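You operate a simulated robot arm through the tools that you are given. There is no shell and no other tool. Be economical: measure what you need, move in short steps, check, and stop when the job is done.

Carry out the task below with a simulated robot arm. There is one attempt and no reset: what you move stays moved.

JOB
Dip the foot of tile 52 in the hot wax and rack it.
Fine: It goes on the drip rack. Lay the lid on the bench meanwhile. Put it back on after the dip and turn the heater off.
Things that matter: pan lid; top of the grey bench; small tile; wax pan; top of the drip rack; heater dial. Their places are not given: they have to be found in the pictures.

The check looks at the end state, three seconds after you hand in, the way a careful person would. Anything else that was tipped, shoved, dropped, spilled or broken makes it a failure. A push-on lid holds only when it is set on centred and level and pressed home; a screw cap is set on level and turned clockwise until tight.

ROBOT AND FRAMES
A 7-joint arm with a two-finger parallel gripper, fixed in place. Base frame: the origin is at the foot of the arm, x ahead of it, y to its left, z up; the work surface is at about z = 900. Units: mm, degrees, N and s.
With the tool pointing down near the work surface it reaches from about 300 to 680 mm from the base axis. Its first joint turns from -66.0 to 66.0 degrees. Payload 1.57 kg.
The tool frame sits at the grasp point between the pads (the TCP): z along the fingers, y along the line on which they close. The tips reach 30 mm beyond it. Largest opening 110 mm; finger width 24, thickness 12; the body of the gripper, 48 by 112 mm, starts 78 mm behind the TCP.
Orientation is told as [roll, pitch, yaw] about the base's x, y, z axes, in that order, counted from this pose: with the fingers straight down and closing along the base's y, the tool's x points along the base's -x, its y along +y and its z along -z.

CONTROLS
- The arm moves only by the tool drive_tool. Its argument "commands" is a list of rows, each an object of numbers (a shift or turn left out is 0, a gripper value left out holds the last): "tx", "ty", "tz": the shift along the tool's x, y, z in m; "rx", "ry", "rz": the turn, a rotation vector about the tool's x, y, z in degrees; "claw": the closure in counts, from 0 (fully open) to 255 (shut). In form: [{"tx": .., "ty": .., "tz": .., "rx": .., "ry": .., "rz": .., "claw": ..}, ...]. A call has 1 to 20 rows; each row is the pose to reach, as a shift and turn from the pose commanded when the call began, along the tool's axes at that moment. A row lasts 0.2 s, in which the tool goes at most 50 mm and 8.6 degrees; a call with a longer step from one row to the next is refused whole, and so is a gripper value outside its range. Where a pose cannot be reached the arm comes as near as it can. A force on the tool above 40 N (or 10 N above the force at the start of the call, whichever is more), or a blocked arm, ends the call early, and 0.2 s more pass. The fingers move at their own pace (about 108 mm/s each) and stop on an object; they squeeze with about 30 N. The grip force told is the motor's: it shows also when the fingers shut on nothing. Time passes only in rows, and 0.2 s behind the last, so rows that repeat a pose let the fingers close. It gives the time, the measured TCP pose, the force on the tool (base axes), the opening and the grip force at its end, in the units of the frame above (readings bear some noise).
- Cameras (640 x 400 px; columns grow to the right, rows downward): "scene" is fixed at [149.8, -374.7, 1379.9]; the picture's right is [0.89, -0.45, 0.00], its down [-0.27, -0.53, -0.80] and it looks along [0.36, 0.72, -0.59] (base axes); focal length 239 px, centre (320, 200). "wrist" rides on the gripper at [-36, 0, -80] in the tool frame; the picture's right is [0.00, -1.00, 0.00], its down [0.97, 0.00, -0.24] and it looks along [0.24, 0.00, 0.97] (tool axes); focal length 218 px, centre (320, 200).
- grab_frame(camera): a new picture of that camera. No time passes.
- measure_at(camera, pixels): for up to 12 pixels [column, row] of the newest picture of that camera ("zoom" is the newest enlarged one), the place [x, y, z] in the base frame of the surface seen there, good to about 3 mm, but the place of the scene camera against the robot may be out by one fixed shift of up to 25 mm in any direction. No time passes.
- enlarge(camera, box): a new picture of the part [left, top, right, bottom] of that camera's present view, enlarged. No time passes.
- finish_job(): hands the job in; it is judged then, once.

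Work in short steps. Measure before you move; look again where a grasp or a placing could have gone wrong, and mend it. You have 80 turns and 46 pictures in all, those below and enlarged ones among them. Open the gripper and draw the arm clear of the work before you hand the job in, unless the task says otherwise; then end with one line.

The tools are called after "Request:" as name(argument=value, ...) on one line, values as JSON. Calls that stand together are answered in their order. drive_tool: Moves the arm, as the interface text tells. Its arguments: {"type":"object","properties":{"commands":{"type":"array","items":{"type":"object","properties":{"tx":{"type":"number"},"ty":{"type":"number"},"tz":{"type":"number"},"rx":{"type":"number"},"ry":{"type":"number"},"rz":{"type":"number"},"claw":{"type":"number"}}}}},"required":["commands"]} The other tools are called the same way: grab_frame (camera) takes a picture; measure_at (camera, pixels) gives the place of the surface under pixels of a picture; enlarge (camera, box) takes an enlarged picture of a part of a camera's view; finish_job () hands the job in.

At the start:

```text
time_s: 0.0
tcp_pos: [405.3, 128.2, 1248.2]
orientation: [0.1, -0.1, 0.1]
ft_force: [-0.6, -1.5, -0.3]
opening: 110.1
finger_force: 0.2
```

scene: 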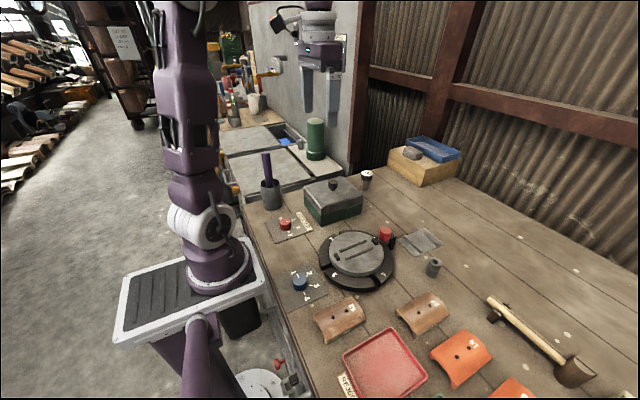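
wrist: 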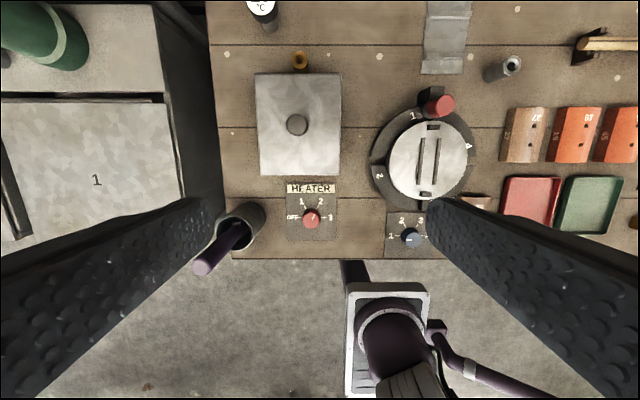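

The scene shows a lidded pan (~333,200), red heater dial (~285,224), a turntable (~357,258), and tiles at the lower right. I enlarge these to read the numbers.

Request:
enlarge(camera="scene", box=[240, 160, 460, 300])

Request:
enlarge(camera="scene", box=[300, 270, 620, 400])

Request:
enlarge(camera="wrist", box=[460, 0, 640, 240])

```text
2.86 times, centred on (350, 230) of scene
```

zoom: 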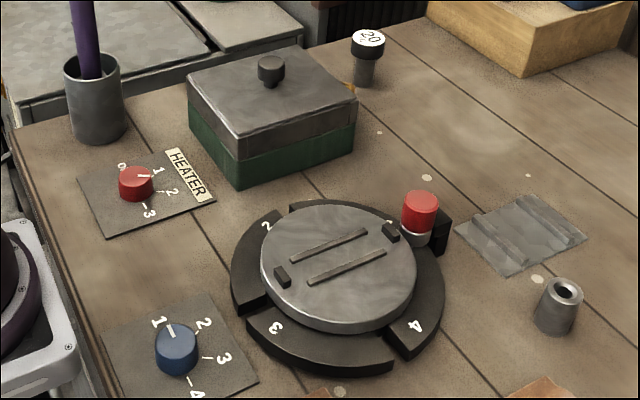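

```text
2.00 times, centred on (460, 335) of scene
```

zoom: 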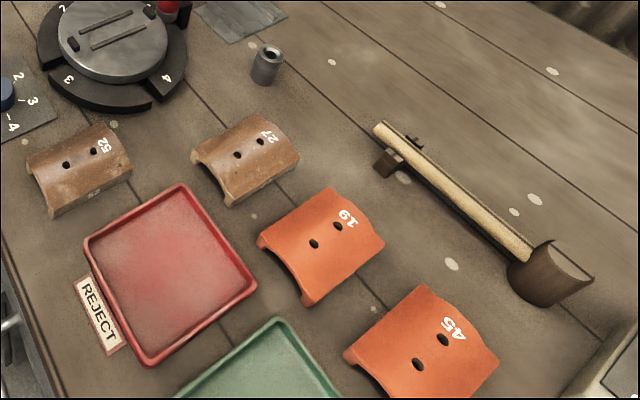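

```text
1.67 times, centred on (550, 120) of wrist
```

zoom: 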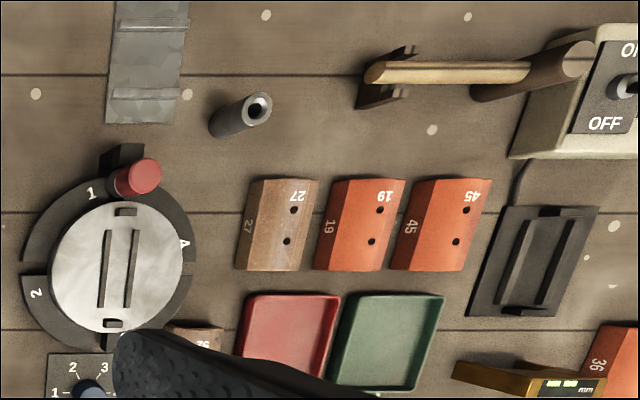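

Tile 52 lies left of the red tray (zoom 80,165). Next I look closer at the grey bench, the dial and possible racks.

Request:
enlarge(camera="scene", box=[190, 60, 350, 210])

Request:
enlarge(camera="wrist", box=[240, 60, 440, 260])

Request:
enlarge(camera="scene", box=[350, 120, 510, 290])

```text
2.67 times, centred on (270, 135) of scene
```

zoom: 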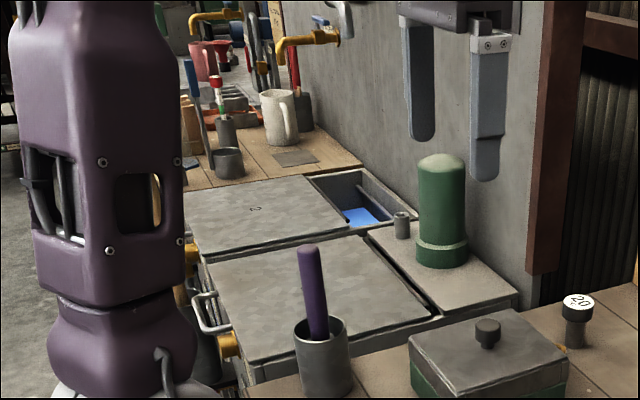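

```text
2.00 times, centred on (340, 160) of wrist
```

zoom: 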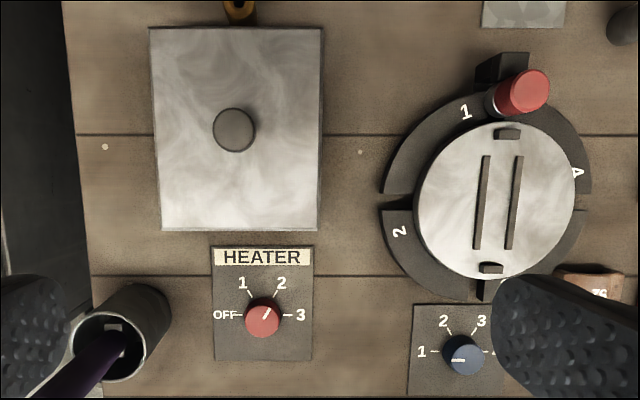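

```text
2.35 times, centred on (430, 205) of scene
```

zoom: 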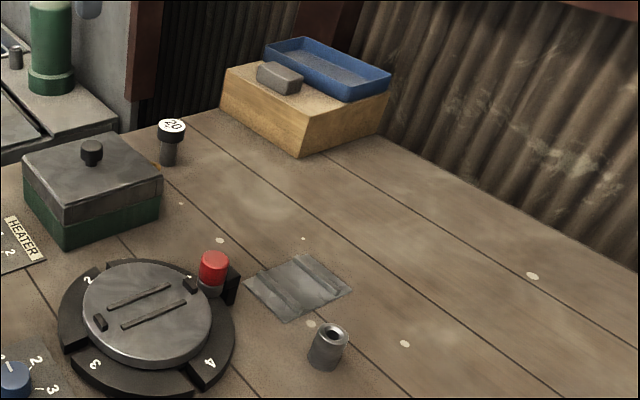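

The heater dial's pointer is at 2. Several ribbed plates could be the drip rack, so I shift the wrist camera right (−y) to view the right half.

Request:
drive_tool(commands=[{"ty": -0.045}, {"ty": -0.09}, {"ty": -0.135}, {"ty": -0.18}, {"ty": -0.225}, {"ty": -0.27}, {"ty": -0.315}, {"ty": -0.36}])

Request:
grab_frame(camera="wrist")

Request:
grab_frame(camera="scene")

```text
time_s: 1.8
tcp_pos: [406.2, -233.0, 1245.9]
orientation: [0.0, -0.1, 0.1]
ft_force: [0.7, -0.4, 1.5]
opening: 109.9
finger_force: 0.1
```

```text
37 pictures are left
```

wrist: 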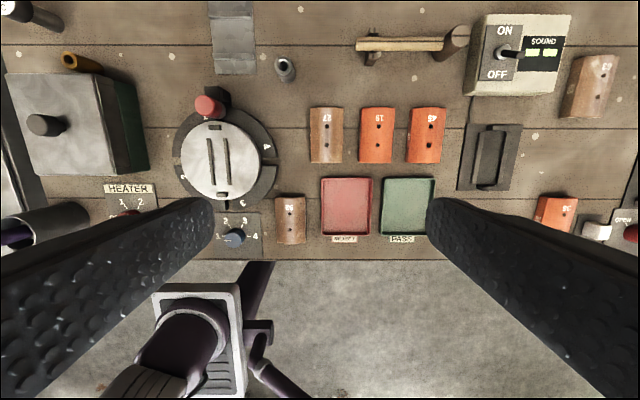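

```text
36 pictures are left
```

scene: 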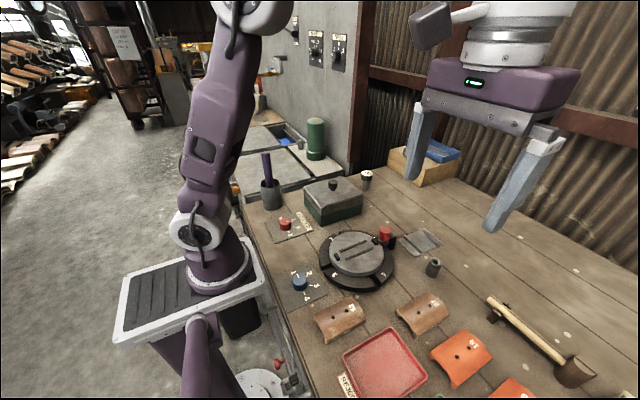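

Request:
enlarge(camera="wrist", box=[430, 0, 640, 260])

Request:
enlarge(camera="wrist", box=[160, 0, 440, 260])

```text
1.54 times, centred on (535, 130) of wrist
```

zoom: 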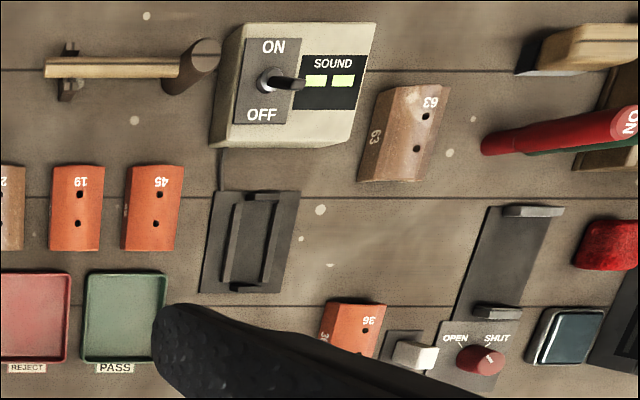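

```text
1.54 times, centred on (300, 130) of wrist
```

zoom: 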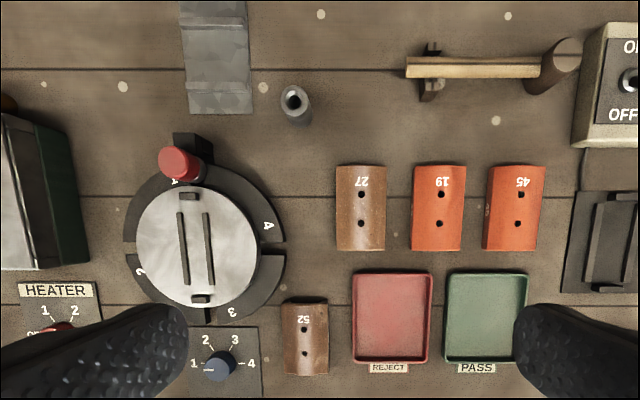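

The right side has a sound tester and a press; the galvanised plate with two rails near the pan is a rack candidate. I now look at the left side (the grey panels) before deciding.

Request:
drive_tool(commands=[{"ty": 0.049}, {"ty": 0.098}, {"ty": 0.147}, {"ty": 0.196}, {"ty": 0.245}, {"ty": 0.294}, {"ty": 0.343}, {"ty": 0.392}, {"ty": 0.441}, {"ty": 0.49}, {"ty": 0.539}, {"ty": 0.57}])

Request:
grab_frame(camera="wrist")

Request:
measure_at(camera="scene", pixels=[[260, 170], [240, 140], [310, 165], [350, 290], [420, 270], [420, 240], [405, 245], [432, 240], [333, 185], [355, 255], [340, 320], [300, 262]])

```text
time_s: 4.4
tcp_pos: [404.0, 337.5, 1247.5]
orientation: [-0.1, 0.0, 0.0]
ft_force: [0.1, 1.3, -1.0]
opening: 110.2
finger_force: 0.0
```

```text
33 pictures are left
```

wrist: 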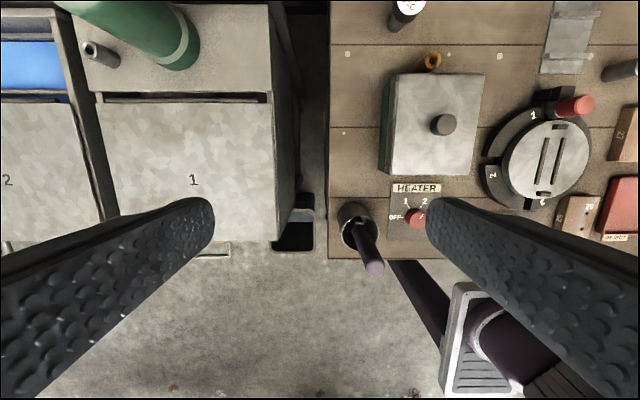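

```text
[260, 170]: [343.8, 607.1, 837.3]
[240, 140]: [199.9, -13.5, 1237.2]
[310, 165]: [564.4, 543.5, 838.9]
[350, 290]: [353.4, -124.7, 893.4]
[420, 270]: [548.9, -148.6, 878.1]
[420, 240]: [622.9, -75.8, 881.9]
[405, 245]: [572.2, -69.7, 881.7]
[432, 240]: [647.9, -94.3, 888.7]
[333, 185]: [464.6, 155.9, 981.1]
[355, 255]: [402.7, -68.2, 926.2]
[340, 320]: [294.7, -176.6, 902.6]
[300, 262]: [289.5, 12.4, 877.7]
```

The grey tank tops at y≈600 are out of reach, so the lid goes on the bench itself. The fixed scene shift looks to be about −20 mm in z. I move over the middle to measure with the wrist camera.

Request:
drive_tool(commands=[{"ty": -0.048}, {"ty": -0.096}, {"ty": -0.144}, {"ty": -0.192}, {"ty": -0.24}, {"ty": -0.288}, {"ty": -0.336, "tx": -0.01}, {"ty": -0.38, "tx": -0.03, "tz": 0.02}, {"ty": -0.41, "tx": -0.06, "tz": 0.05}, {"ty": -0.41, "tx": -0.08, "tz": 0.09}])

Request:
grab_frame(camera="wrist")

```text
refused: row 8 steps farther than a row can; nothing moved
```

```text
32 pictures are left
```

wrist: 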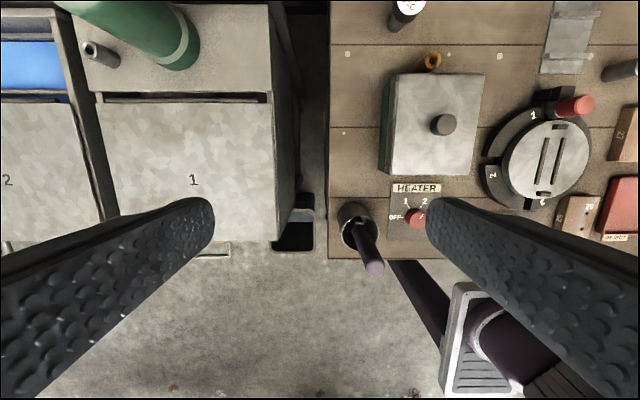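

A row was too long; I resend the move with shorter steps.

Request:
drive_tool(commands=[{"ty": -0.048}, {"ty": -0.096}, {"ty": -0.144}, {"ty": -0.192}, {"ty": -0.24}, {"ty": -0.288}, {"ty": -0.33, "tx": -0.01}, {"ty": -0.365, "tx": -0.03, "tz": 0.02}, {"ty": -0.385, "tx": -0.06, "tz": 0.05}, {"ty": -0.4, "tx": -0.08, "tz": 0.09}])

Request:
grab_frame(camera="wrist")

```text
time_s: 6.6
tcp_pos: [485.2, -63.4, 1157.5]
orientation: [0.0, -0.1, 0.1]
ft_force: [-0.2, -0.3, -1.2]
opening: 109.9
finger_force: 0.1
```

```text
31 pictures are left
```

wrist: 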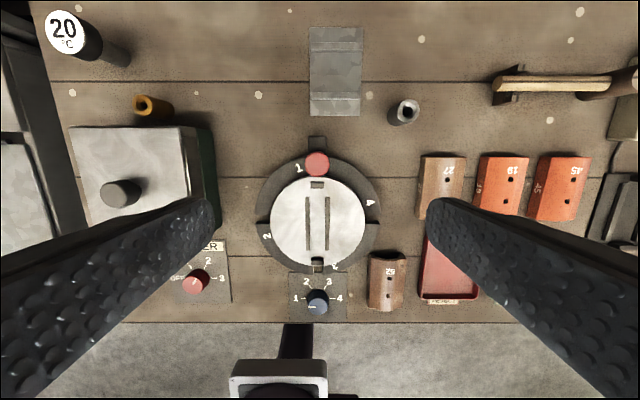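

The whole work area is visible. I zoom on the gauge/pan and on tile 52, and measure the key points.

Request:
measure_at(camera="wrist", pixels=[[335, 75], [335, 38], [335, 103], [312, 60], [360, 60], [387, 265], [387, 300], [375, 280], [402, 280], [123, 192], [195, 282], [450, 100]])

Request:
measure_at(camera="wrist", pixels=[[72, 130], [178, 130], [190, 195], [90, 220], [212, 140], [150, 105], [65, 30], [120, 58], [318, 220], [240, 100], [318, 160], [230, 280]])

Request:
enlarge(camera="wrist", box=[30, 0, 230, 130])

Request:
enlarge(camera="wrist", box=[340, 235, 430, 325])

```text
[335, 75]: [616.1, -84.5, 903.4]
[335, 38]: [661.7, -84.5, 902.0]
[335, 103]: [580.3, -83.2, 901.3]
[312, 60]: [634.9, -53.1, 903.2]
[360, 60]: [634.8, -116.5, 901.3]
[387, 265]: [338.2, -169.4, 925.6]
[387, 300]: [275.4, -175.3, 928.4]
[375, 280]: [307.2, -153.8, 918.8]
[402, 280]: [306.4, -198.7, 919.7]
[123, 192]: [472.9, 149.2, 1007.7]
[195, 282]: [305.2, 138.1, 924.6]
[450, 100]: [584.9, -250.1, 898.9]
```

```text
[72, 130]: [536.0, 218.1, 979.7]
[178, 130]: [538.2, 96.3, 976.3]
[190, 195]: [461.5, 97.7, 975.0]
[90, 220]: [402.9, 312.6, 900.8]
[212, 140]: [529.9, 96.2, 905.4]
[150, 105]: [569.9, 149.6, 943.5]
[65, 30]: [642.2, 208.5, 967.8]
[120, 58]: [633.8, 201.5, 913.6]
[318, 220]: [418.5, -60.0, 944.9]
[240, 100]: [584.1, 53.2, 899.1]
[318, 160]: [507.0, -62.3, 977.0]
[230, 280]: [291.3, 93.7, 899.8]
```

```text
3.08 times, centred on (130, 65) of wrist
```

zoom: 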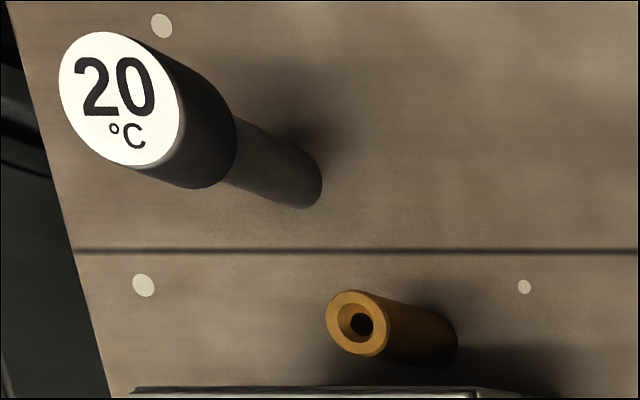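

```text
4.44 times, centred on (385, 280) of wrist
```

zoom: 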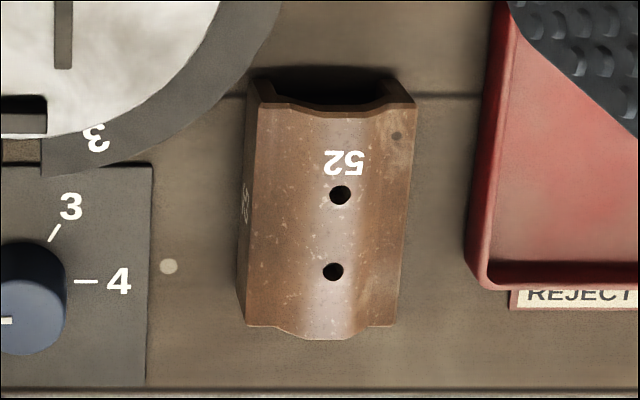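

Bench z≈900, plate ≈902 at (616,−84), pan lid top ≈977 with its knob near (473,149,1008), and tile 52 centred near (307,−174). I look closely at tile 52's shape from the scene camera and at the other tiles for what "foot" is.

Request:
enlarge(camera="scene", box=[305, 285, 375, 350])

Request:
enlarge(camera="scene", box=[395, 215, 450, 265])

```text
6.15 times, centred on (340, 318) of scene
```

zoom: 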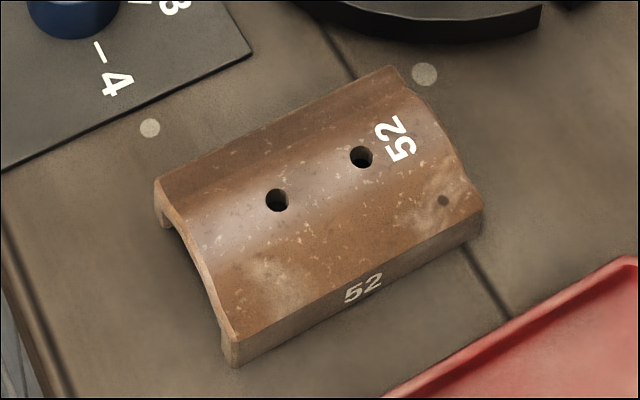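

```text
8.00 times, centred on (422, 240) of scene
```

zoom: 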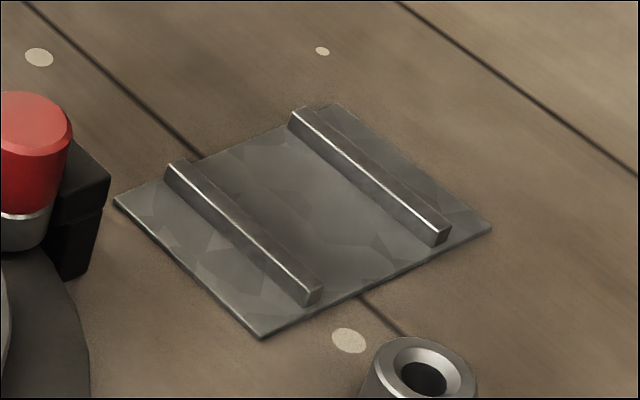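

The rack is the galvanised plate with two rails running along y, and the tile stands on two side walls, which are its foot. First I take the lid off: I move above the lid knob near (473,149) for a close look.

Request:
drive_tool(commands=[{"ty": 0.045}, {"ty": 0.09}, {"ty": 0.135}, {"ty": 0.18}, {"ty": 0.212, "tx": 0.012}, {"ty": 0.212, "tx": 0.012, "tz": 0.04}])

Request:
grab_frame(camera="wrist")

```text
time_s: 8.0
tcp_pos: [473.8, 148.1, 1117.6]
orientation: [0.0, -0.1, 0.0]
ft_force: [0.3, 0.5, 0.3]
opening: 110.0
finger_force: 0.1
```

```text
26 pictures are left
```

wrist: 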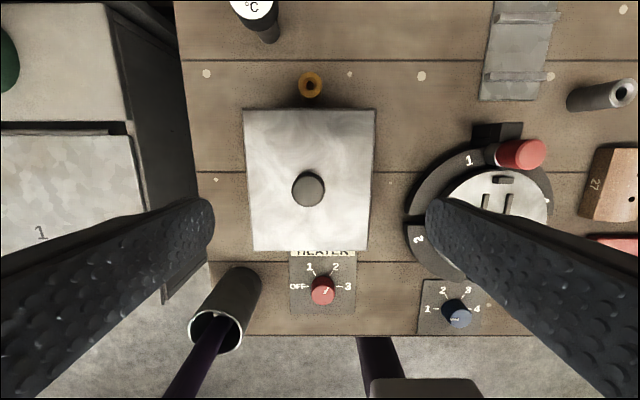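

The lid and knob are fully in view (knob at 308,189). I measure the lid edges, knob, dial, and free spot for the lid.

Request:
measure_at(camera="wrist", pixels=[[295, 189], [322, 189], [308, 176], [308, 202], [246, 112], [373, 112], [365, 247], [255, 247], [308, 87], [496, 132], [486, 95], [323, 291]])

Request:
enlarge(camera="wrist", box=[270, 240, 380, 320])

```text
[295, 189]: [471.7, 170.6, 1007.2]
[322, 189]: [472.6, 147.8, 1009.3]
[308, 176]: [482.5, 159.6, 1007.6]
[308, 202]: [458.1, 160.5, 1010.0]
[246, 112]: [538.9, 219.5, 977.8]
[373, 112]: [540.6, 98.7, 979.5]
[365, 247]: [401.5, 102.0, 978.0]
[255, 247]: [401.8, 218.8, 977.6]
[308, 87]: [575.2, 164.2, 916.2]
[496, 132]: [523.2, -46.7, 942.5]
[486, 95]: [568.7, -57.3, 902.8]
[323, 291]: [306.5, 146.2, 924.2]
```

```text
5.00 times, centred on (325, 280) of wrist
```

zoom: 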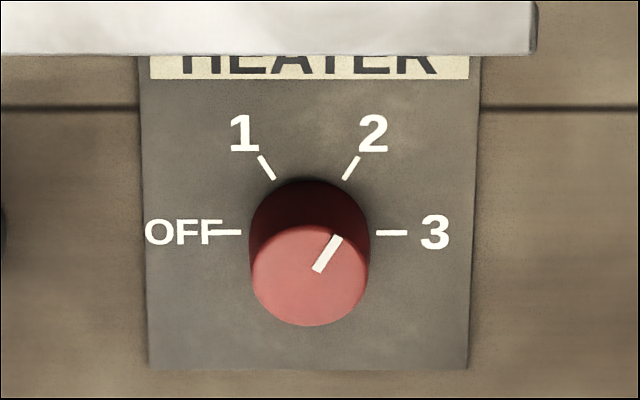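

The lid is centred at about (471,159.5), roughly 140×121 mm, with the knob at its centre (z 978–1008). I descend over the knob to TCP z≈1014 and close.

Request:
drive_tool(commands=[{"tx": 0.003, "ty": 0.0115, "tz": 0.04}, {"tx": 0.003, "ty": 0.0115, "tz": 0.08}, {"tx": 0.003, "ty": 0.0115, "tz": 0.103}, {"tx": 0.003, "ty": 0.0115, "tz": 0.103}, {"tx": 0.003, "ty": 0.0115, "tz": 0.103, "claw": 255}, {"tx": 0.003, "ty": 0.0115, "tz": 0.103, "claw": 255}, {"tx": 0.003, "ty": 0.0115, "tz": 0.103, "claw": 255}, {"tx": 0.003, "ty": 0.0115, "tz": 0.103, "claw": 255}])

```text
time_s: 9.8
tcp_pos: [469.6, 160.6, 1015.4]
orientation: [0.0, 0.0, 0.0]
ft_force: [0.3, 0.8, 0.5]
opening: 29.0
finger_force: 29.9
```

The fingers stopped at 29 mm on the knob. I lift straight up in steps.

Request:
drive_tool(commands=[{"tz": -0.005}, {"tz": -0.01}, {"tz": -0.02}, {"tz": -0.04}, {"tz": -0.07}, {"tz": -0.1}, {"tz": -0.13}, {"tz": -0.13}])

Request:
grab_frame(camera="scene")

```text
time_s: 11.6
tcp_pos: [470.1, 159.8, 1144.5]
orientation: [0.0, 0.0, 0.1]
ft_force: [-0.1, -0.3, -1.8]
opening: 28.7
finger_force: 30.3
```

```text
24 pictures are left
```

scene: 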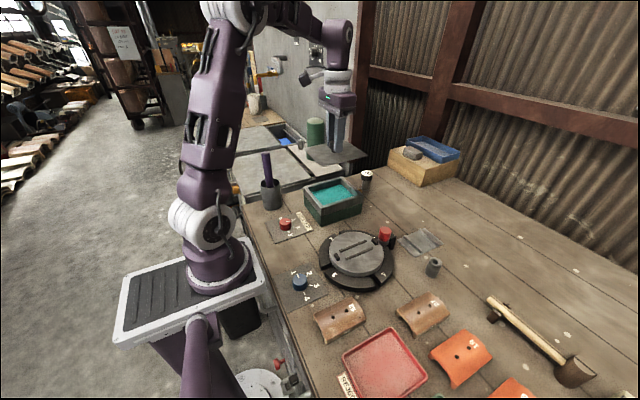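

The lid is off and the wax is exposed. I enlarge to see the lid's thickness and the wax.

Request:
enlarge(camera="scene", box=[280, 80, 390, 230])

Request:
drive_tool(commands=[{"tx": -0.03, "ty": -0.02}, {"tx": -0.06, "ty": -0.045}, {"tx": -0.09, "ty": -0.07}, {"tx": -0.12, "ty": -0.095}, {"tx": -0.152, "ty": -0.117}, {"tx": -0.152, "ty": -0.117, "tz": 0.04}, {"tx": -0.152, "ty": -0.117, "tz": 0.08}, {"tx": -0.152, "ty": -0.117, "tz": 0.12}, {"tx": -0.152, "ty": -0.117, "tz": 0.15}, {"tx": -0.152, "ty": -0.117, "tz": 0.15}])

Request:
grab_frame(camera="scene")

```text
2.67 times, centred on (335, 155) of scene
```

zoom: 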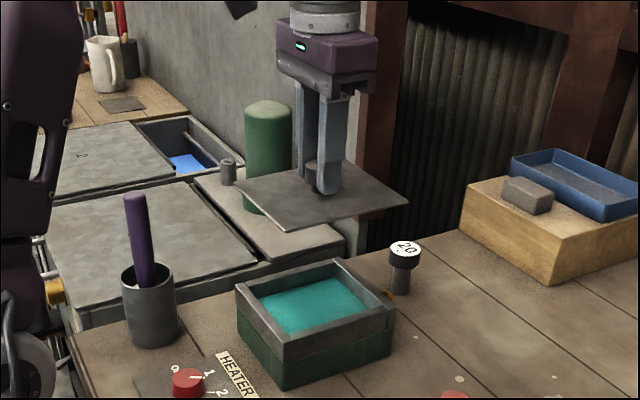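

```text
time_s: 13.8
tcp_pos: [621.9, 44.2, 996.8]
orientation: [0.0, 0.0, 0.1]
ft_force: [1.0, -0.2, -2.0]
opening: 29.1
finger_force: 29.6
```

```text
22 pictures are left
```

scene: 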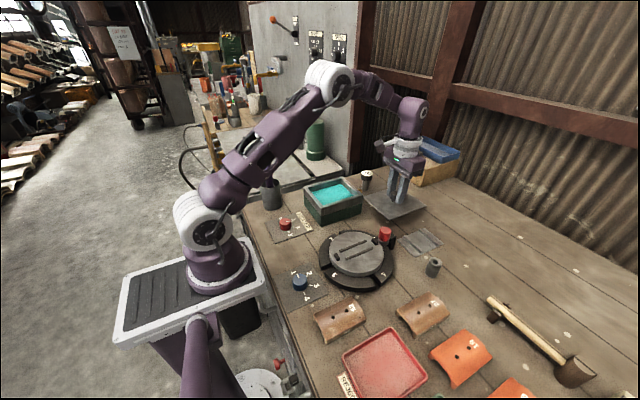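

The lid is a thin plate, now over free bench with clearance to pan, brass tube and rack. I lower it to contact, expected at TCP z≈941.

Request:
drive_tool(commands=[{"tz": 0.03}, {"tz": 0.045}, {"tz": 0.05}, {"tz": 0.052}, {"tz": 0.054}, {"tz": 0.055}, {"tz": 0.055}])

```text
time_s: 15.4
tcp_pos: [623.1, 44.3, 941.3]
orientation: [0.1, -0.2, 0.2]
ft_force: [4.4, 0.2, 26.3]
opening: 29.0
finger_force: 30.1
```

There is contact (26 N). I ease up 1.5 mm, release, and rise; opening only to about 60 mm first.

Request:
drive_tool(commands=[{"tz": -0.0015}, {"tz": -0.0015, "claw": 120}, {"tz": -0.0015, "claw": 120}, {"tz": -0.0015, "claw": 120}, {"tz": -0.02}, {"tz": -0.06}, {"tz": -0.1}, {"tz": -0.14}, {"tz": -0.17}])

Request:
grab_frame(camera="wrist")

```text
time_s: 17.4
tcp_pos: [622.1, 44.2, 1110.3]
orientation: [-0.1, 0.0, 0.1]
ft_force: [0.3, 0.7, 0.5]
opening: 58.2
finger_force: 0.1
```

```text
21 pictures are left
```

wrist: 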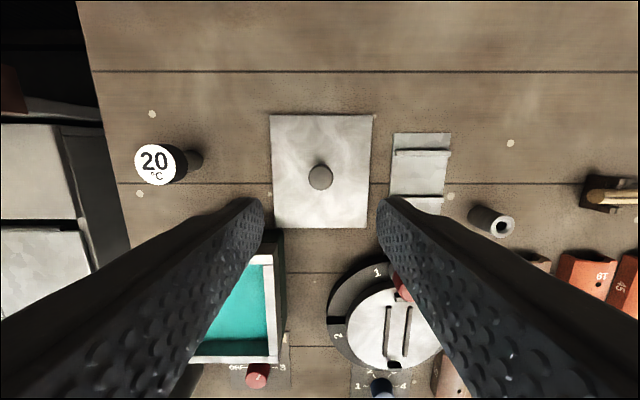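

The lid lies flat on the bench. I measure the rack rails/edges, wax surface and pan rim from here.

Request:
measure_at(camera="wrist", pixels=[[396, 151], [447, 152], [420, 152], [430, 197], [440, 203], [394, 135], [448, 135], [415, 175], [255, 310], [240, 330], [265, 260], [272, 350]])

Request:
measure_at(camera="wrist", pixels=[[271, 116], [371, 116], [367, 227], [274, 227], [320, 176], [484, 218], [250, 357], [256, 372]])

Request:
enlarge(camera="wrist", box=[370, 115, 470, 225])

```text
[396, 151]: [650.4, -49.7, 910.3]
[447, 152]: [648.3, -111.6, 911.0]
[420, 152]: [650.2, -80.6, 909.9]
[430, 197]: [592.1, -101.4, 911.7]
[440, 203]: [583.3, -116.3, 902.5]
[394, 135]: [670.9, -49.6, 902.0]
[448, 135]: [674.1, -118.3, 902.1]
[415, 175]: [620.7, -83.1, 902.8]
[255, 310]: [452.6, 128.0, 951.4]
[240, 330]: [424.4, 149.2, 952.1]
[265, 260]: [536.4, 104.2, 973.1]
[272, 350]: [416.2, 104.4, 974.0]
```

```text
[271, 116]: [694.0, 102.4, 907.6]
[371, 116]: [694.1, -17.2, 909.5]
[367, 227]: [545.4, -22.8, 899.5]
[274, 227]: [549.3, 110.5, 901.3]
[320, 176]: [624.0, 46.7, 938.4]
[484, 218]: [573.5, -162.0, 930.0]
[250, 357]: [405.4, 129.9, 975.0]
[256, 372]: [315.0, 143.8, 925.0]
```

```text
3.64 times, centred on (420, 170) of wrist
```

zoom: 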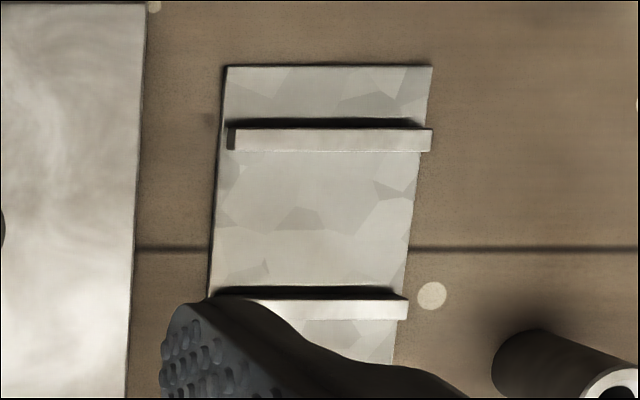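

The rack's rails are at x≈593 and 649 (top z 911, y −50…−114), wax level is z≈952 and the rim 974. I go above tile 52 for a close look.

Request:
drive_tool(commands=[{"tx": 0.0312, "ty": -0.0218}, {"tx": 0.0624, "ty": -0.0436}, {"tx": 0.0936, "ty": -0.0654}, {"tx": 0.1248, "ty": -0.0872}, {"tx": 0.156, "ty": -0.109}, {"tx": 0.1872, "ty": -0.1308}, {"tx": 0.2184, "ty": -0.1526}, {"tx": 0.2496, "ty": -0.1744}, {"tx": 0.2808, "ty": -0.1962}, {"tx": 0.312, "ty": -0.218}, {"tx": 0.312, "ty": -0.218, "tz": 0.04, "claw": 90}, {"tx": 0.312, "ty": -0.218, "tz": 0.04, "claw": 90}])

Request:
grab_frame(camera="wrist")

```text
time_s: 20.0
tcp_pos: [311.4, -175.5, 1068.7]
orientation: [0.0, 0.0, 0.1]
ft_force: [-1.0, 0.4, 0.1]
opening: 71.3
finger_force: 0.1
```

```text
19 pictures are left
```

wrist: 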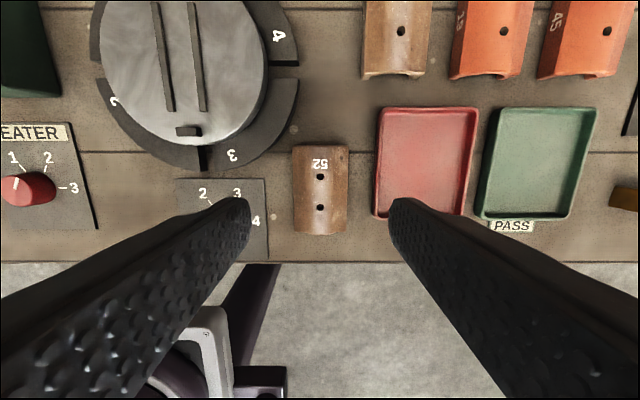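

The tile spans about (292–348, 145–233), with the tray's edge at about column 377. I measure edges for the grasp.

Request:
measure_at(camera="wrist", pixels=[[320, 150], [320, 229], [297, 185], [343, 185], [300, 225], [341, 225], [377, 190], [377, 165], [268, 190], [320, 192], [310, 192], [332, 192]])

Request:
enlarge(camera="wrist", box=[260, 130, 390, 245])

```text
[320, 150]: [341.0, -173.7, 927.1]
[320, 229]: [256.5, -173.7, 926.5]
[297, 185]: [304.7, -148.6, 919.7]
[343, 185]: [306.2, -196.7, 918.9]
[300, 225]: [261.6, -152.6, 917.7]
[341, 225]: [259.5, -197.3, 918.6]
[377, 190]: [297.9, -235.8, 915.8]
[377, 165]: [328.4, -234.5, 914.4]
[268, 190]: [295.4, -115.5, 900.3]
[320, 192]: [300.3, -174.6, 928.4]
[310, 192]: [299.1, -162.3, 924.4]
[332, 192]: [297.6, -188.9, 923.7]
```

```text
3.48 times, centred on (325, 188) of wrist
```

zoom: 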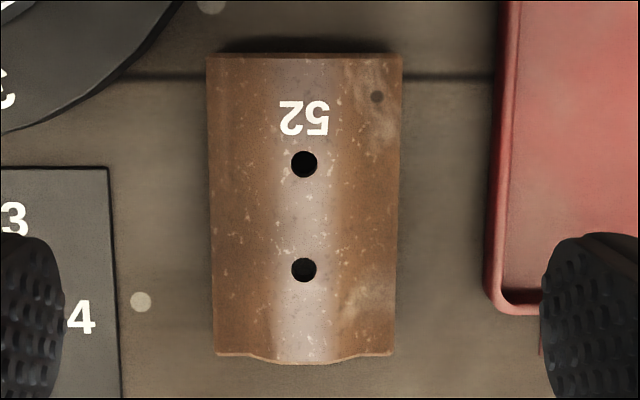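

Tile 52 spans x 256–346, y −148…−199, with vertical side walls up to z≈918. I descend to TCP (301,−173.7,937) with the fingers either side, then close.

Request:
drive_tool(commands=[{"tx": 0.01, "ty": 0.0018, "tz": 0.04}, {"tx": 0.01, "ty": 0.0018, "tz": 0.08}, {"tx": 0.01, "ty": 0.0018, "tz": 0.115}, {"tx": 0.01, "ty": 0.0018, "tz": 0.1317}, {"tx": 0.01, "ty": 0.0018, "tz": 0.1317}, {"tx": 0.01, "ty": 0.0018, "tz": 0.1317, "claw": 255}, {"tx": 0.01, "ty": 0.0018, "tz": 0.1317, "claw": 255}, {"tx": 0.01, "ty": 0.0018, "tz": 0.1317, "claw": 255}])

```text
time_s: 21.8
tcp_pos: [301.0, -173.4, 939.0]
orientation: [0.0, 0.0, 0.1]
ft_force: [-1.2, -0.3, -0.6]
opening: 57.1
finger_force: 30.0
```

Grip at 57 mm. I lift in small steps and check.

Request:
drive_tool(commands=[{"tz": -0.005}, {"tz": -0.015}, {"tz": -0.04}, {"tz": -0.08}, {"tz": -0.12}, {"tz": -0.155}, {"tz": -0.155}])

Request:
grab_frame(camera="scene")

```text
time_s: 23.4
tcp_pos: [299.8, -172.6, 1093.5]
orientation: [-0.1, 0.0, 0.1]
ft_force: [0.4, -0.7, -1.0]
opening: 56.8
finger_force: 29.9
```

```text
17 pictures are left
```

scene: 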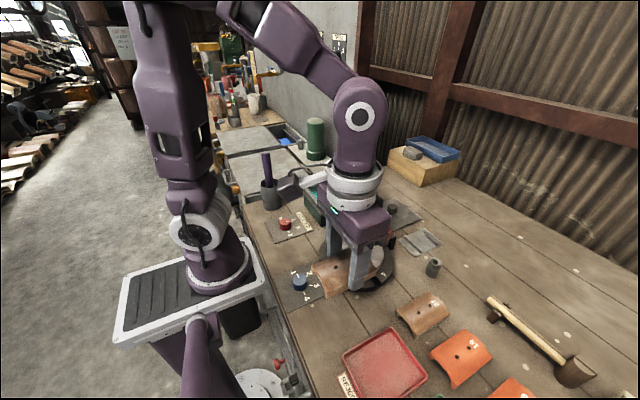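

The tile is held level. I carry it over the pan centre (471,160).

Request:
drive_tool(commands=[{"tx": -0.019, "ty": 0.037}, {"tx": -0.038, "ty": 0.074}, {"tx": -0.057, "ty": 0.111}, {"tx": -0.076, "ty": 0.148}, {"tx": -0.095, "ty": 0.185}, {"tx": -0.114, "ty": 0.222}, {"tx": -0.133, "ty": 0.259}, {"tx": -0.152, "ty": 0.296}, {"tx": -0.17, "ty": 0.333}, {"tx": -0.17, "ty": 0.333}, {"tx": -0.17, "ty": 0.333, "tz": 0.045}, {"tx": -0.17, "ty": 0.333, "tz": 0.045}])

Request:
grab_frame(camera="wrist")

Request:
enlarge(camera="scene", box=[270, 120, 390, 240])

```text
time_s: 26.0
tcp_pos: [470.4, 160.9, 1047.8]
orientation: [-0.1, 0.0, 0.1]
ft_force: [0.2, 0.3, -0.6]
opening: 57.0
finger_force: 30.0
```

```text
16 pictures are left
```

wrist: 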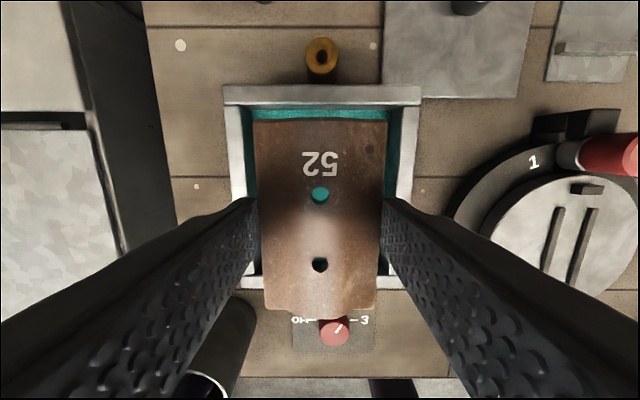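

```text
3.33 times, centred on (330, 180) of scene
```

zoom: 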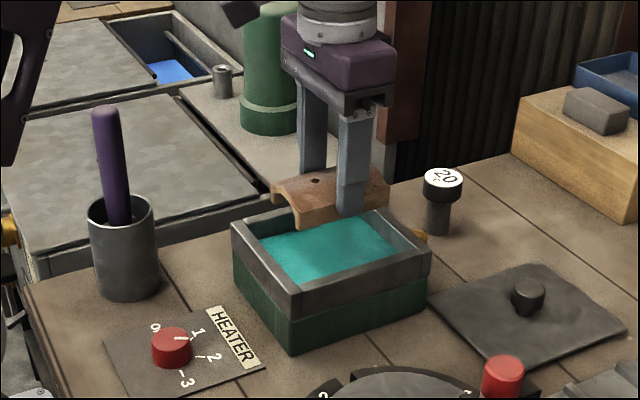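

The tile is above the pan. I measure the tile ends and the pan's inner edges to check clearance before dipping.

Request:
measure_at(camera="wrist", pixels=[[320, 125], [320, 308], [258, 150], [384, 150], [320, 103], [238, 150], [406, 150], [320, 90], [245, 282], [395, 282], [250, 270], [248, 115]])

```text
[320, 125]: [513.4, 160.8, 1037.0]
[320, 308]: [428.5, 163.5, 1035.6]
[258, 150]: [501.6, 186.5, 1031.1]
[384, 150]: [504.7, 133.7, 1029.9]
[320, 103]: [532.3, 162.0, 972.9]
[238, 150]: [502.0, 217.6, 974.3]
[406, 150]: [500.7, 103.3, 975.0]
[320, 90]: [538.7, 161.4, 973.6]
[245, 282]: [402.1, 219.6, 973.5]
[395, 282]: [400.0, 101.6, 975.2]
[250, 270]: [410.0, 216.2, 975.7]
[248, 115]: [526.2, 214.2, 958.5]
```

Clearance is good all round. I lower to put the bottom ~9 mm into the wax (TCP z≈982), hold about a second, and rise slowly to drip.

Request:
drive_tool(commands=[{"tz": 0.03}, {"tz": 0.05}, {"tz": 0.06}, {"tz": 0.066}, {"tz": 0.066}, {"tz": 0.066}, {"tz": 0.066}, {"tz": 0.066}, {"tz": 0.066}])

Request:
enlarge(camera="scene", box=[290, 150, 380, 230])

```text
time_s: 28.0
tcp_pos: [470.2, 160.2, 982.5]
orientation: [0.0, -0.1, 0.1]
ft_force: [3.4, -1.2, 25.2]
opening: 57.2
finger_force: 30.0
```

```text
5.00 times, centred on (335, 190) of scene
```

zoom: 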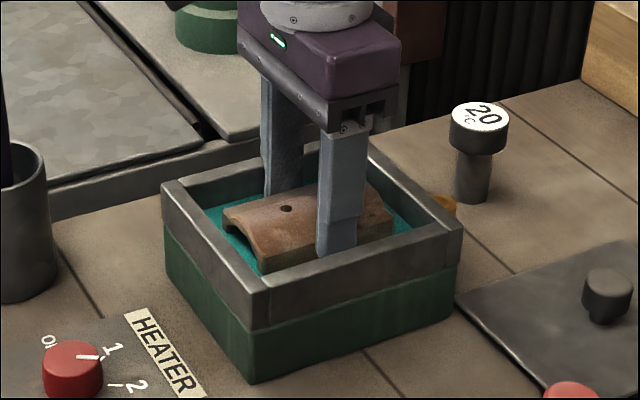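

There is 25 N of upward force at the bottom, so the tile may be touching the pan's floor or have slipped. I raise it and inspect.

Request:
drive_tool(commands=[{"tz": -0.003}, {"tz": -0.003}, {"tz": -0.02}, {"tz": -0.045}, {"tz": -0.066}, {"tz": -0.066}, {"tz": -0.066}])

Request:
enlarge(camera="scene", box=[290, 130, 380, 220])

Request:
grab_frame(camera="wrist")

Request:
measure_at(camera="wrist", pixels=[[320, 125], [320, 300], [258, 150], [384, 150], [320, 230], [320, 113]])

```text
time_s: 29.6
tcp_pos: [470.9, 160.6, 1048.1]
orientation: [0.1, -0.1, 0.0]
ft_force: [-0.8, 0.2, -1.4]
opening: 57.2
finger_force: 30.0
```

```text
4.44 times, centred on (335, 175) of scene
```

zoom: 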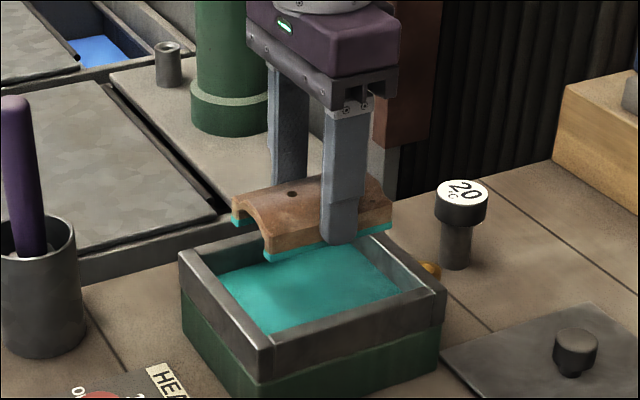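

```text
12 pictures are left
```

wrist: 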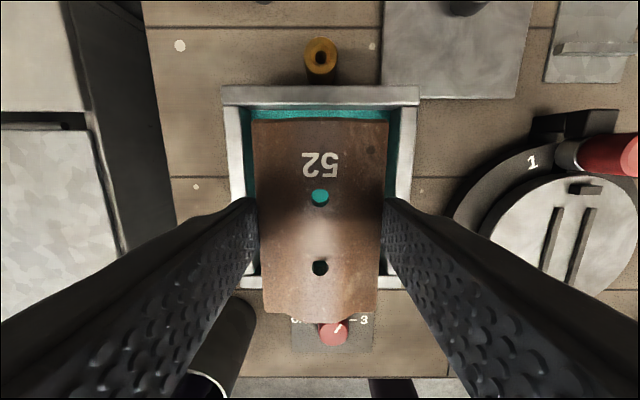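

```text
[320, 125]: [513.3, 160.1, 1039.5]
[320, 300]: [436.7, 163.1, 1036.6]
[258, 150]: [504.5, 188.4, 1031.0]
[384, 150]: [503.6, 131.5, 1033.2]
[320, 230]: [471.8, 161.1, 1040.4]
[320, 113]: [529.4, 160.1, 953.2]
```

The bottom rim of both walls is coated cyan and the tile is still level, so the dip is done. I let it drip a second, then carry it above the rack centre (621,−83).

Request:
drive_tool(commands=[{"tz": -0.02}, {"tz": -0.02}, {"tz": -0.02}, {"tz": -0.02}, {"tz": -0.02, "tx": -0.0215, "ty": -0.035}, {"tz": -0.02, "tx": -0.043, "ty": -0.07}, {"tz": -0.02, "tx": -0.0645, "ty": -0.105}, {"tz": -0.02, "tx": -0.086, "ty": -0.14}, {"tz": -0.02, "tx": -0.1075, "ty": -0.175}, {"tz": -0.02, "tx": -0.129, "ty": -0.21}, {"tz": -0.02, "tx": -0.15, "ty": -0.243}, {"tz": -0.02, "tx": -0.15, "ty": -0.243}, {"tz": 0.02, "tx": -0.15, "ty": -0.243}, {"tz": 0.06, "tx": -0.15, "ty": -0.243}, {"tz": 0.06, "tx": -0.15, "ty": -0.243}])

Request:
enlarge(camera="scene", box=[370, 170, 480, 280])

```text
time_s: 32.8
tcp_pos: [620.6, -82.7, 985.7]
orientation: [0.0, 0.0, 0.0]
ft_force: [0.6, 0.2, -0.5]
opening: 57.3
finger_force: 30.2
```

```text
3.64 times, centred on (425, 225) of scene
```

zoom: 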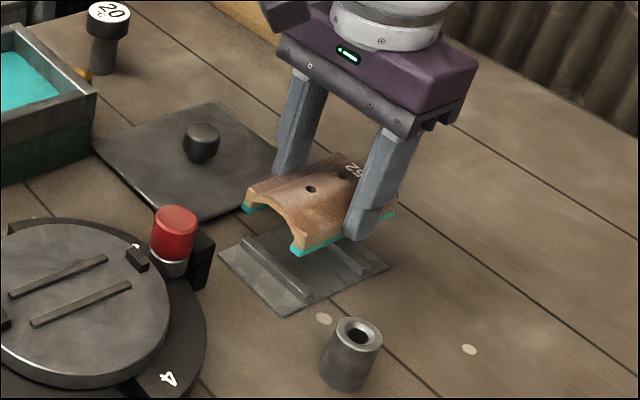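

The tile is over the rack, aligned with clear space. I lower it onto the rails (contact expected at TCP z≈948).

Request:
drive_tool(commands=[{"tz": 0.02}, {"tz": 0.03}, {"tz": 0.034}, {"tz": 0.036}, {"tz": 0.037}, {"tz": 0.038}])

```text
time_s: 34.2
tcp_pos: [621.3, -81.8, 951.4]
orientation: [0.0, 0.0, 0.1]
ft_force: [0.2, -0.5, -2.0]
opening: 57.3
finger_force: 29.6
```

No contact yet at a reading of 951. I continue down in 1 mm steps.

Request:
drive_tool(commands=[{"tz": 0.0}, {"tz": 0.001}, {"tz": 0.002}, {"tz": 0.002}])

```text
time_s: 35.2
tcp_pos: [620.7, -82.1, 948.5]
orientation: [-0.1, -0.1, 0.2]
ft_force: [0.3, -0.8, -1.7]
opening: 57.2
finger_force: 30.4
```

Request:
drive_tool(commands=[{"tz": 0.001}, {"tz": 0.002}, {"tz": 0.002}])

```text
time_s: 36.0
tcp_pos: [620.2, -81.4, 947.7]
orientation: [0.0, -0.1, 0.0]
ft_force: [-5.6, 0.1, 21.8]
opening: 57.3
finger_force: 30.1
```

Contact (22 N). I ease up 1 mm, open a little (to ~72 mm), and rise.

Request:
drive_tool(commands=[{"tz": -0.001}, {"tz": -0.001, "claw": 88}, {"tz": -0.001, "claw": 88}, {"tz": -0.001, "claw": 88}, {"tz": -0.02}, {"tz": -0.05}, {"tz": -0.09}, {"tz": -0.13}, {"tz": -0.16}])

Request:
grab_frame(camera="wrist")

```text
time_s: 38.0
tcp_pos: [621.3, -81.1, 1106.1]
orientation: [0.0, 0.0, 0.1]
ft_force: [0.2, 0.4, -0.1]
opening: 72.1
finger_force: 0.0
```

```text
10 pictures are left
```

wrist: 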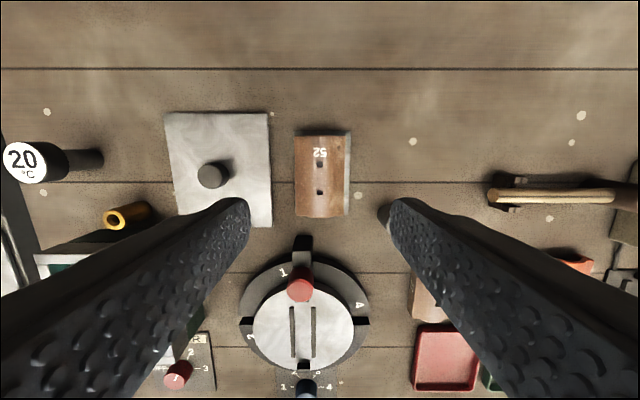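

The tile sits on the rack. I measure it and the lid knob for re-grasping.

Request:
measure_at(camera="wrist", pixels=[[320, 140], [320, 213], [299, 175], [342, 175], [349, 175], [200, 176], [225, 176], [212, 165], [212, 187], [168, 115], [267, 115], [270, 224]])

```text
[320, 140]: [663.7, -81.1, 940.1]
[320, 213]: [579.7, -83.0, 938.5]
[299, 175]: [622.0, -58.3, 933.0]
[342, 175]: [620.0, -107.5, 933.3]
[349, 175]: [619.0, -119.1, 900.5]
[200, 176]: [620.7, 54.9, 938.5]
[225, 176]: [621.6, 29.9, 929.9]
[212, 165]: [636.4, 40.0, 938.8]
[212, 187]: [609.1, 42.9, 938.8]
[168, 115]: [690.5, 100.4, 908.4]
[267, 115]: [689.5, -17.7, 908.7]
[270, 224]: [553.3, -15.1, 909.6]
```

The tile is level at (622,−82) on both rails. I go to the lid knob (622,43.5), descend to z≈943 and grip.

Request:
drive_tool(commands=[{"ty": 0.04}, {"ty": 0.08}, {"ty": 0.1245}, {"ty": 0.1245, "tz": 0.04}, {"ty": 0.1245, "tz": 0.08}, {"ty": 0.1245, "tz": 0.12}, {"ty": 0.1245, "tz": 0.15}, {"ty": 0.1245, "tz": 0.162}, {"ty": 0.1245, "tz": 0.162}, {"ty": 0.1245, "tz": 0.162, "claw": 255}, {"ty": 0.1245, "tz": 0.162, "claw": 255}, {"ty": 0.1245, "tz": 0.162, "claw": 255}, {"ty": 0.1245, "tz": 0.162, "claw": 255}])

```text
time_s: 40.8
tcp_pos: [621.5, 41.6, 943.2]
orientation: [0.0, 0.0, 0.1]
ft_force: [-0.2, 0.7, -0.3]
opening: 29.1
finger_force: 30.0
```

Knob gripped again. I lift, and carry the lid over the pan (470,160), stopping above it to check alignment.

Request:
drive_tool(commands=[{"tz": -0.005}, {"tz": -0.03}, {"tz": -0.07}, {"tz": -0.105}, {"tz": -0.105, "tx": 0.03, "ty": 0.023}, {"tz": -0.105, "tx": 0.06, "ty": 0.046}, {"tz": -0.105, "tx": 0.09, "ty": 0.069}, {"tz": -0.105, "tx": 0.12, "ty": 0.092}, {"tz": -0.105, "tx": 0.151, "ty": 0.1175}, {"tz": -0.105, "tx": 0.151, "ty": 0.1175}, {"tz": -0.085, "tx": 0.151, "ty": 0.1175}, {"tz": -0.085, "tx": 0.151, "ty": 0.1175}])

Request:
grab_frame(camera="wrist")

Request:
measure_at(camera="wrist", pixels=[[235, 110], [405, 110], [320, 110], [320, 95], [250, 140], [390, 140], [250, 200], [400, 270], [240, 270], [320, 80]])

```text
time_s: 43.4
tcp_pos: [468.1, 158.7, 1028.7]
orientation: [-0.1, 0.0, -0.1]
ft_force: [0.5, -1.8, -1.6]
opening: 28.8
finger_force: 30.5
```

```text
9 pictures are left
```

wrist: 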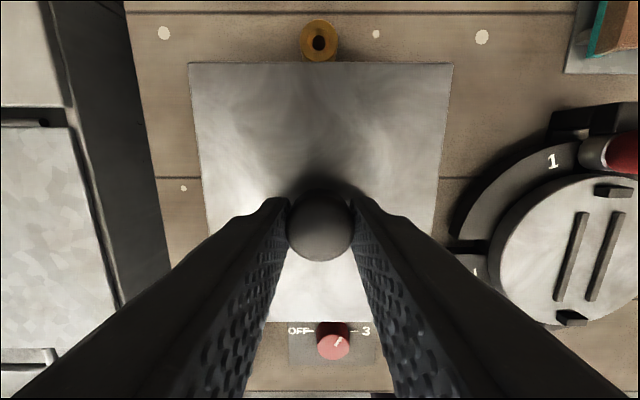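

```text
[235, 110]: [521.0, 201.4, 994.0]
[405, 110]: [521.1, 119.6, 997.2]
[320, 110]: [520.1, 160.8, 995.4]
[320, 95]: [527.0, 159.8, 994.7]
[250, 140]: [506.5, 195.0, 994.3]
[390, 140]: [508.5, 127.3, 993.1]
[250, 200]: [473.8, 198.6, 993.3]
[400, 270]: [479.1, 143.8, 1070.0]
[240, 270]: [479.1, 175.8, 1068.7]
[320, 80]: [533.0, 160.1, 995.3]
```

I measure the lid's edges to compare them to its original seat (x 401–540, y 98.7–219.5).

Request:
measure_at(camera="wrist", pixels=[[192, 66], [449, 66], [320, 66], [320, 319], [205, 180], [435, 180], [300, 319], [197, 110], [444, 110]])

```text
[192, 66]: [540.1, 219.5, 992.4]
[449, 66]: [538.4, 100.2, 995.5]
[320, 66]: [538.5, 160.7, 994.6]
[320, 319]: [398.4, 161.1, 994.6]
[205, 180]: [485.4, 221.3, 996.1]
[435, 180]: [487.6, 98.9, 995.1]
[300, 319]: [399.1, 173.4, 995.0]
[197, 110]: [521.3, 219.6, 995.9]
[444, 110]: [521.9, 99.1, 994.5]
```

The lid is about 1.5 mm short in x and otherwise aligned. I correct that, lower about 17 mm, and press gently.

Request:
drive_tool(commands=[{"tx": -0.0015, "tz": 0.006}, {"tx": -0.0015, "tz": 0.012}, {"tx": -0.0015, "tz": 0.015}, {"tx": -0.0015, "tz": 0.016}, {"tx": -0.0015, "tz": 0.017}, {"tx": -0.0015, "tz": 0.017}])

```text
time_s: 44.8
tcp_pos: [470.9, 159.4, 1012.3]
orientation: [0.0, -0.1, 0.0]
ft_force: [-2.0, -0.6, 7.3]
opening: 29.0
finger_force: 30.1
```

Light contact (7 N). I press 1 mm further to make sure it is home, then ease, release and rise.

Request:
drive_tool(commands=[{"tz": 0.001}, {"tz": 0.0015}, {"tz": 0.0015}])

Request:
drive_tool(commands=[{"tz": -0.0015}, {"tz": -0.0015, "claw": 130}, {"tz": -0.0015, "claw": 130}, {"tz": -0.0015, "claw": 130}, {"tz": -0.02}, {"tz": -0.06}, {"tz": -0.1}, {"tz": -0.1}])

Request:
grab_frame(camera="wrist")

Request:
measure_at(camera="wrist", pixels=[[250, 115], [370, 115], [310, 115], [310, 150], [255, 180], [360, 180], [310, 235], [323, 291]])

```text
time_s: 45.6
tcp_pos: [471.0, 159.3, 1012.5]
orientation: [0.0, -0.1, -0.1]
ft_force: [-1.8, -3.2, 24.0]
opening: 28.9
finger_force: 30.3
```

```text
time_s: 47.4
tcp_pos: [471.3, 158.8, 1110.8]
orientation: [0.0, -0.1, 0.0]
ft_force: [-0.1, -0.1, 0.3]
opening: 53.9
finger_force: 0.0
```

```text
8 pictures are left
```

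wrist: 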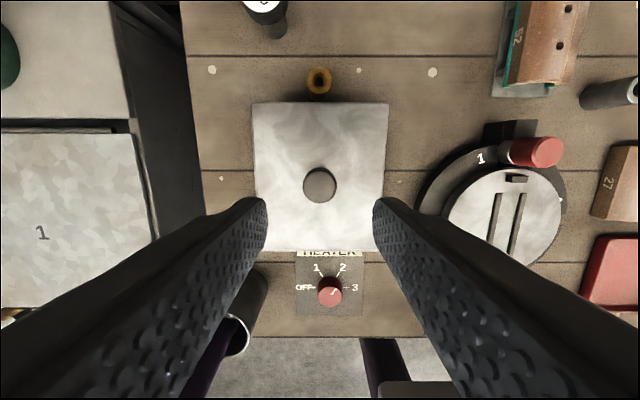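

```text
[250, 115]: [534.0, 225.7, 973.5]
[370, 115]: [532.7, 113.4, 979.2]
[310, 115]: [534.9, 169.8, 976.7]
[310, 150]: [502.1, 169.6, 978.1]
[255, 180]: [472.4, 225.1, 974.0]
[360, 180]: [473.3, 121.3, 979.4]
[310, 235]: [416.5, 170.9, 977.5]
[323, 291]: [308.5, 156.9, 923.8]
```

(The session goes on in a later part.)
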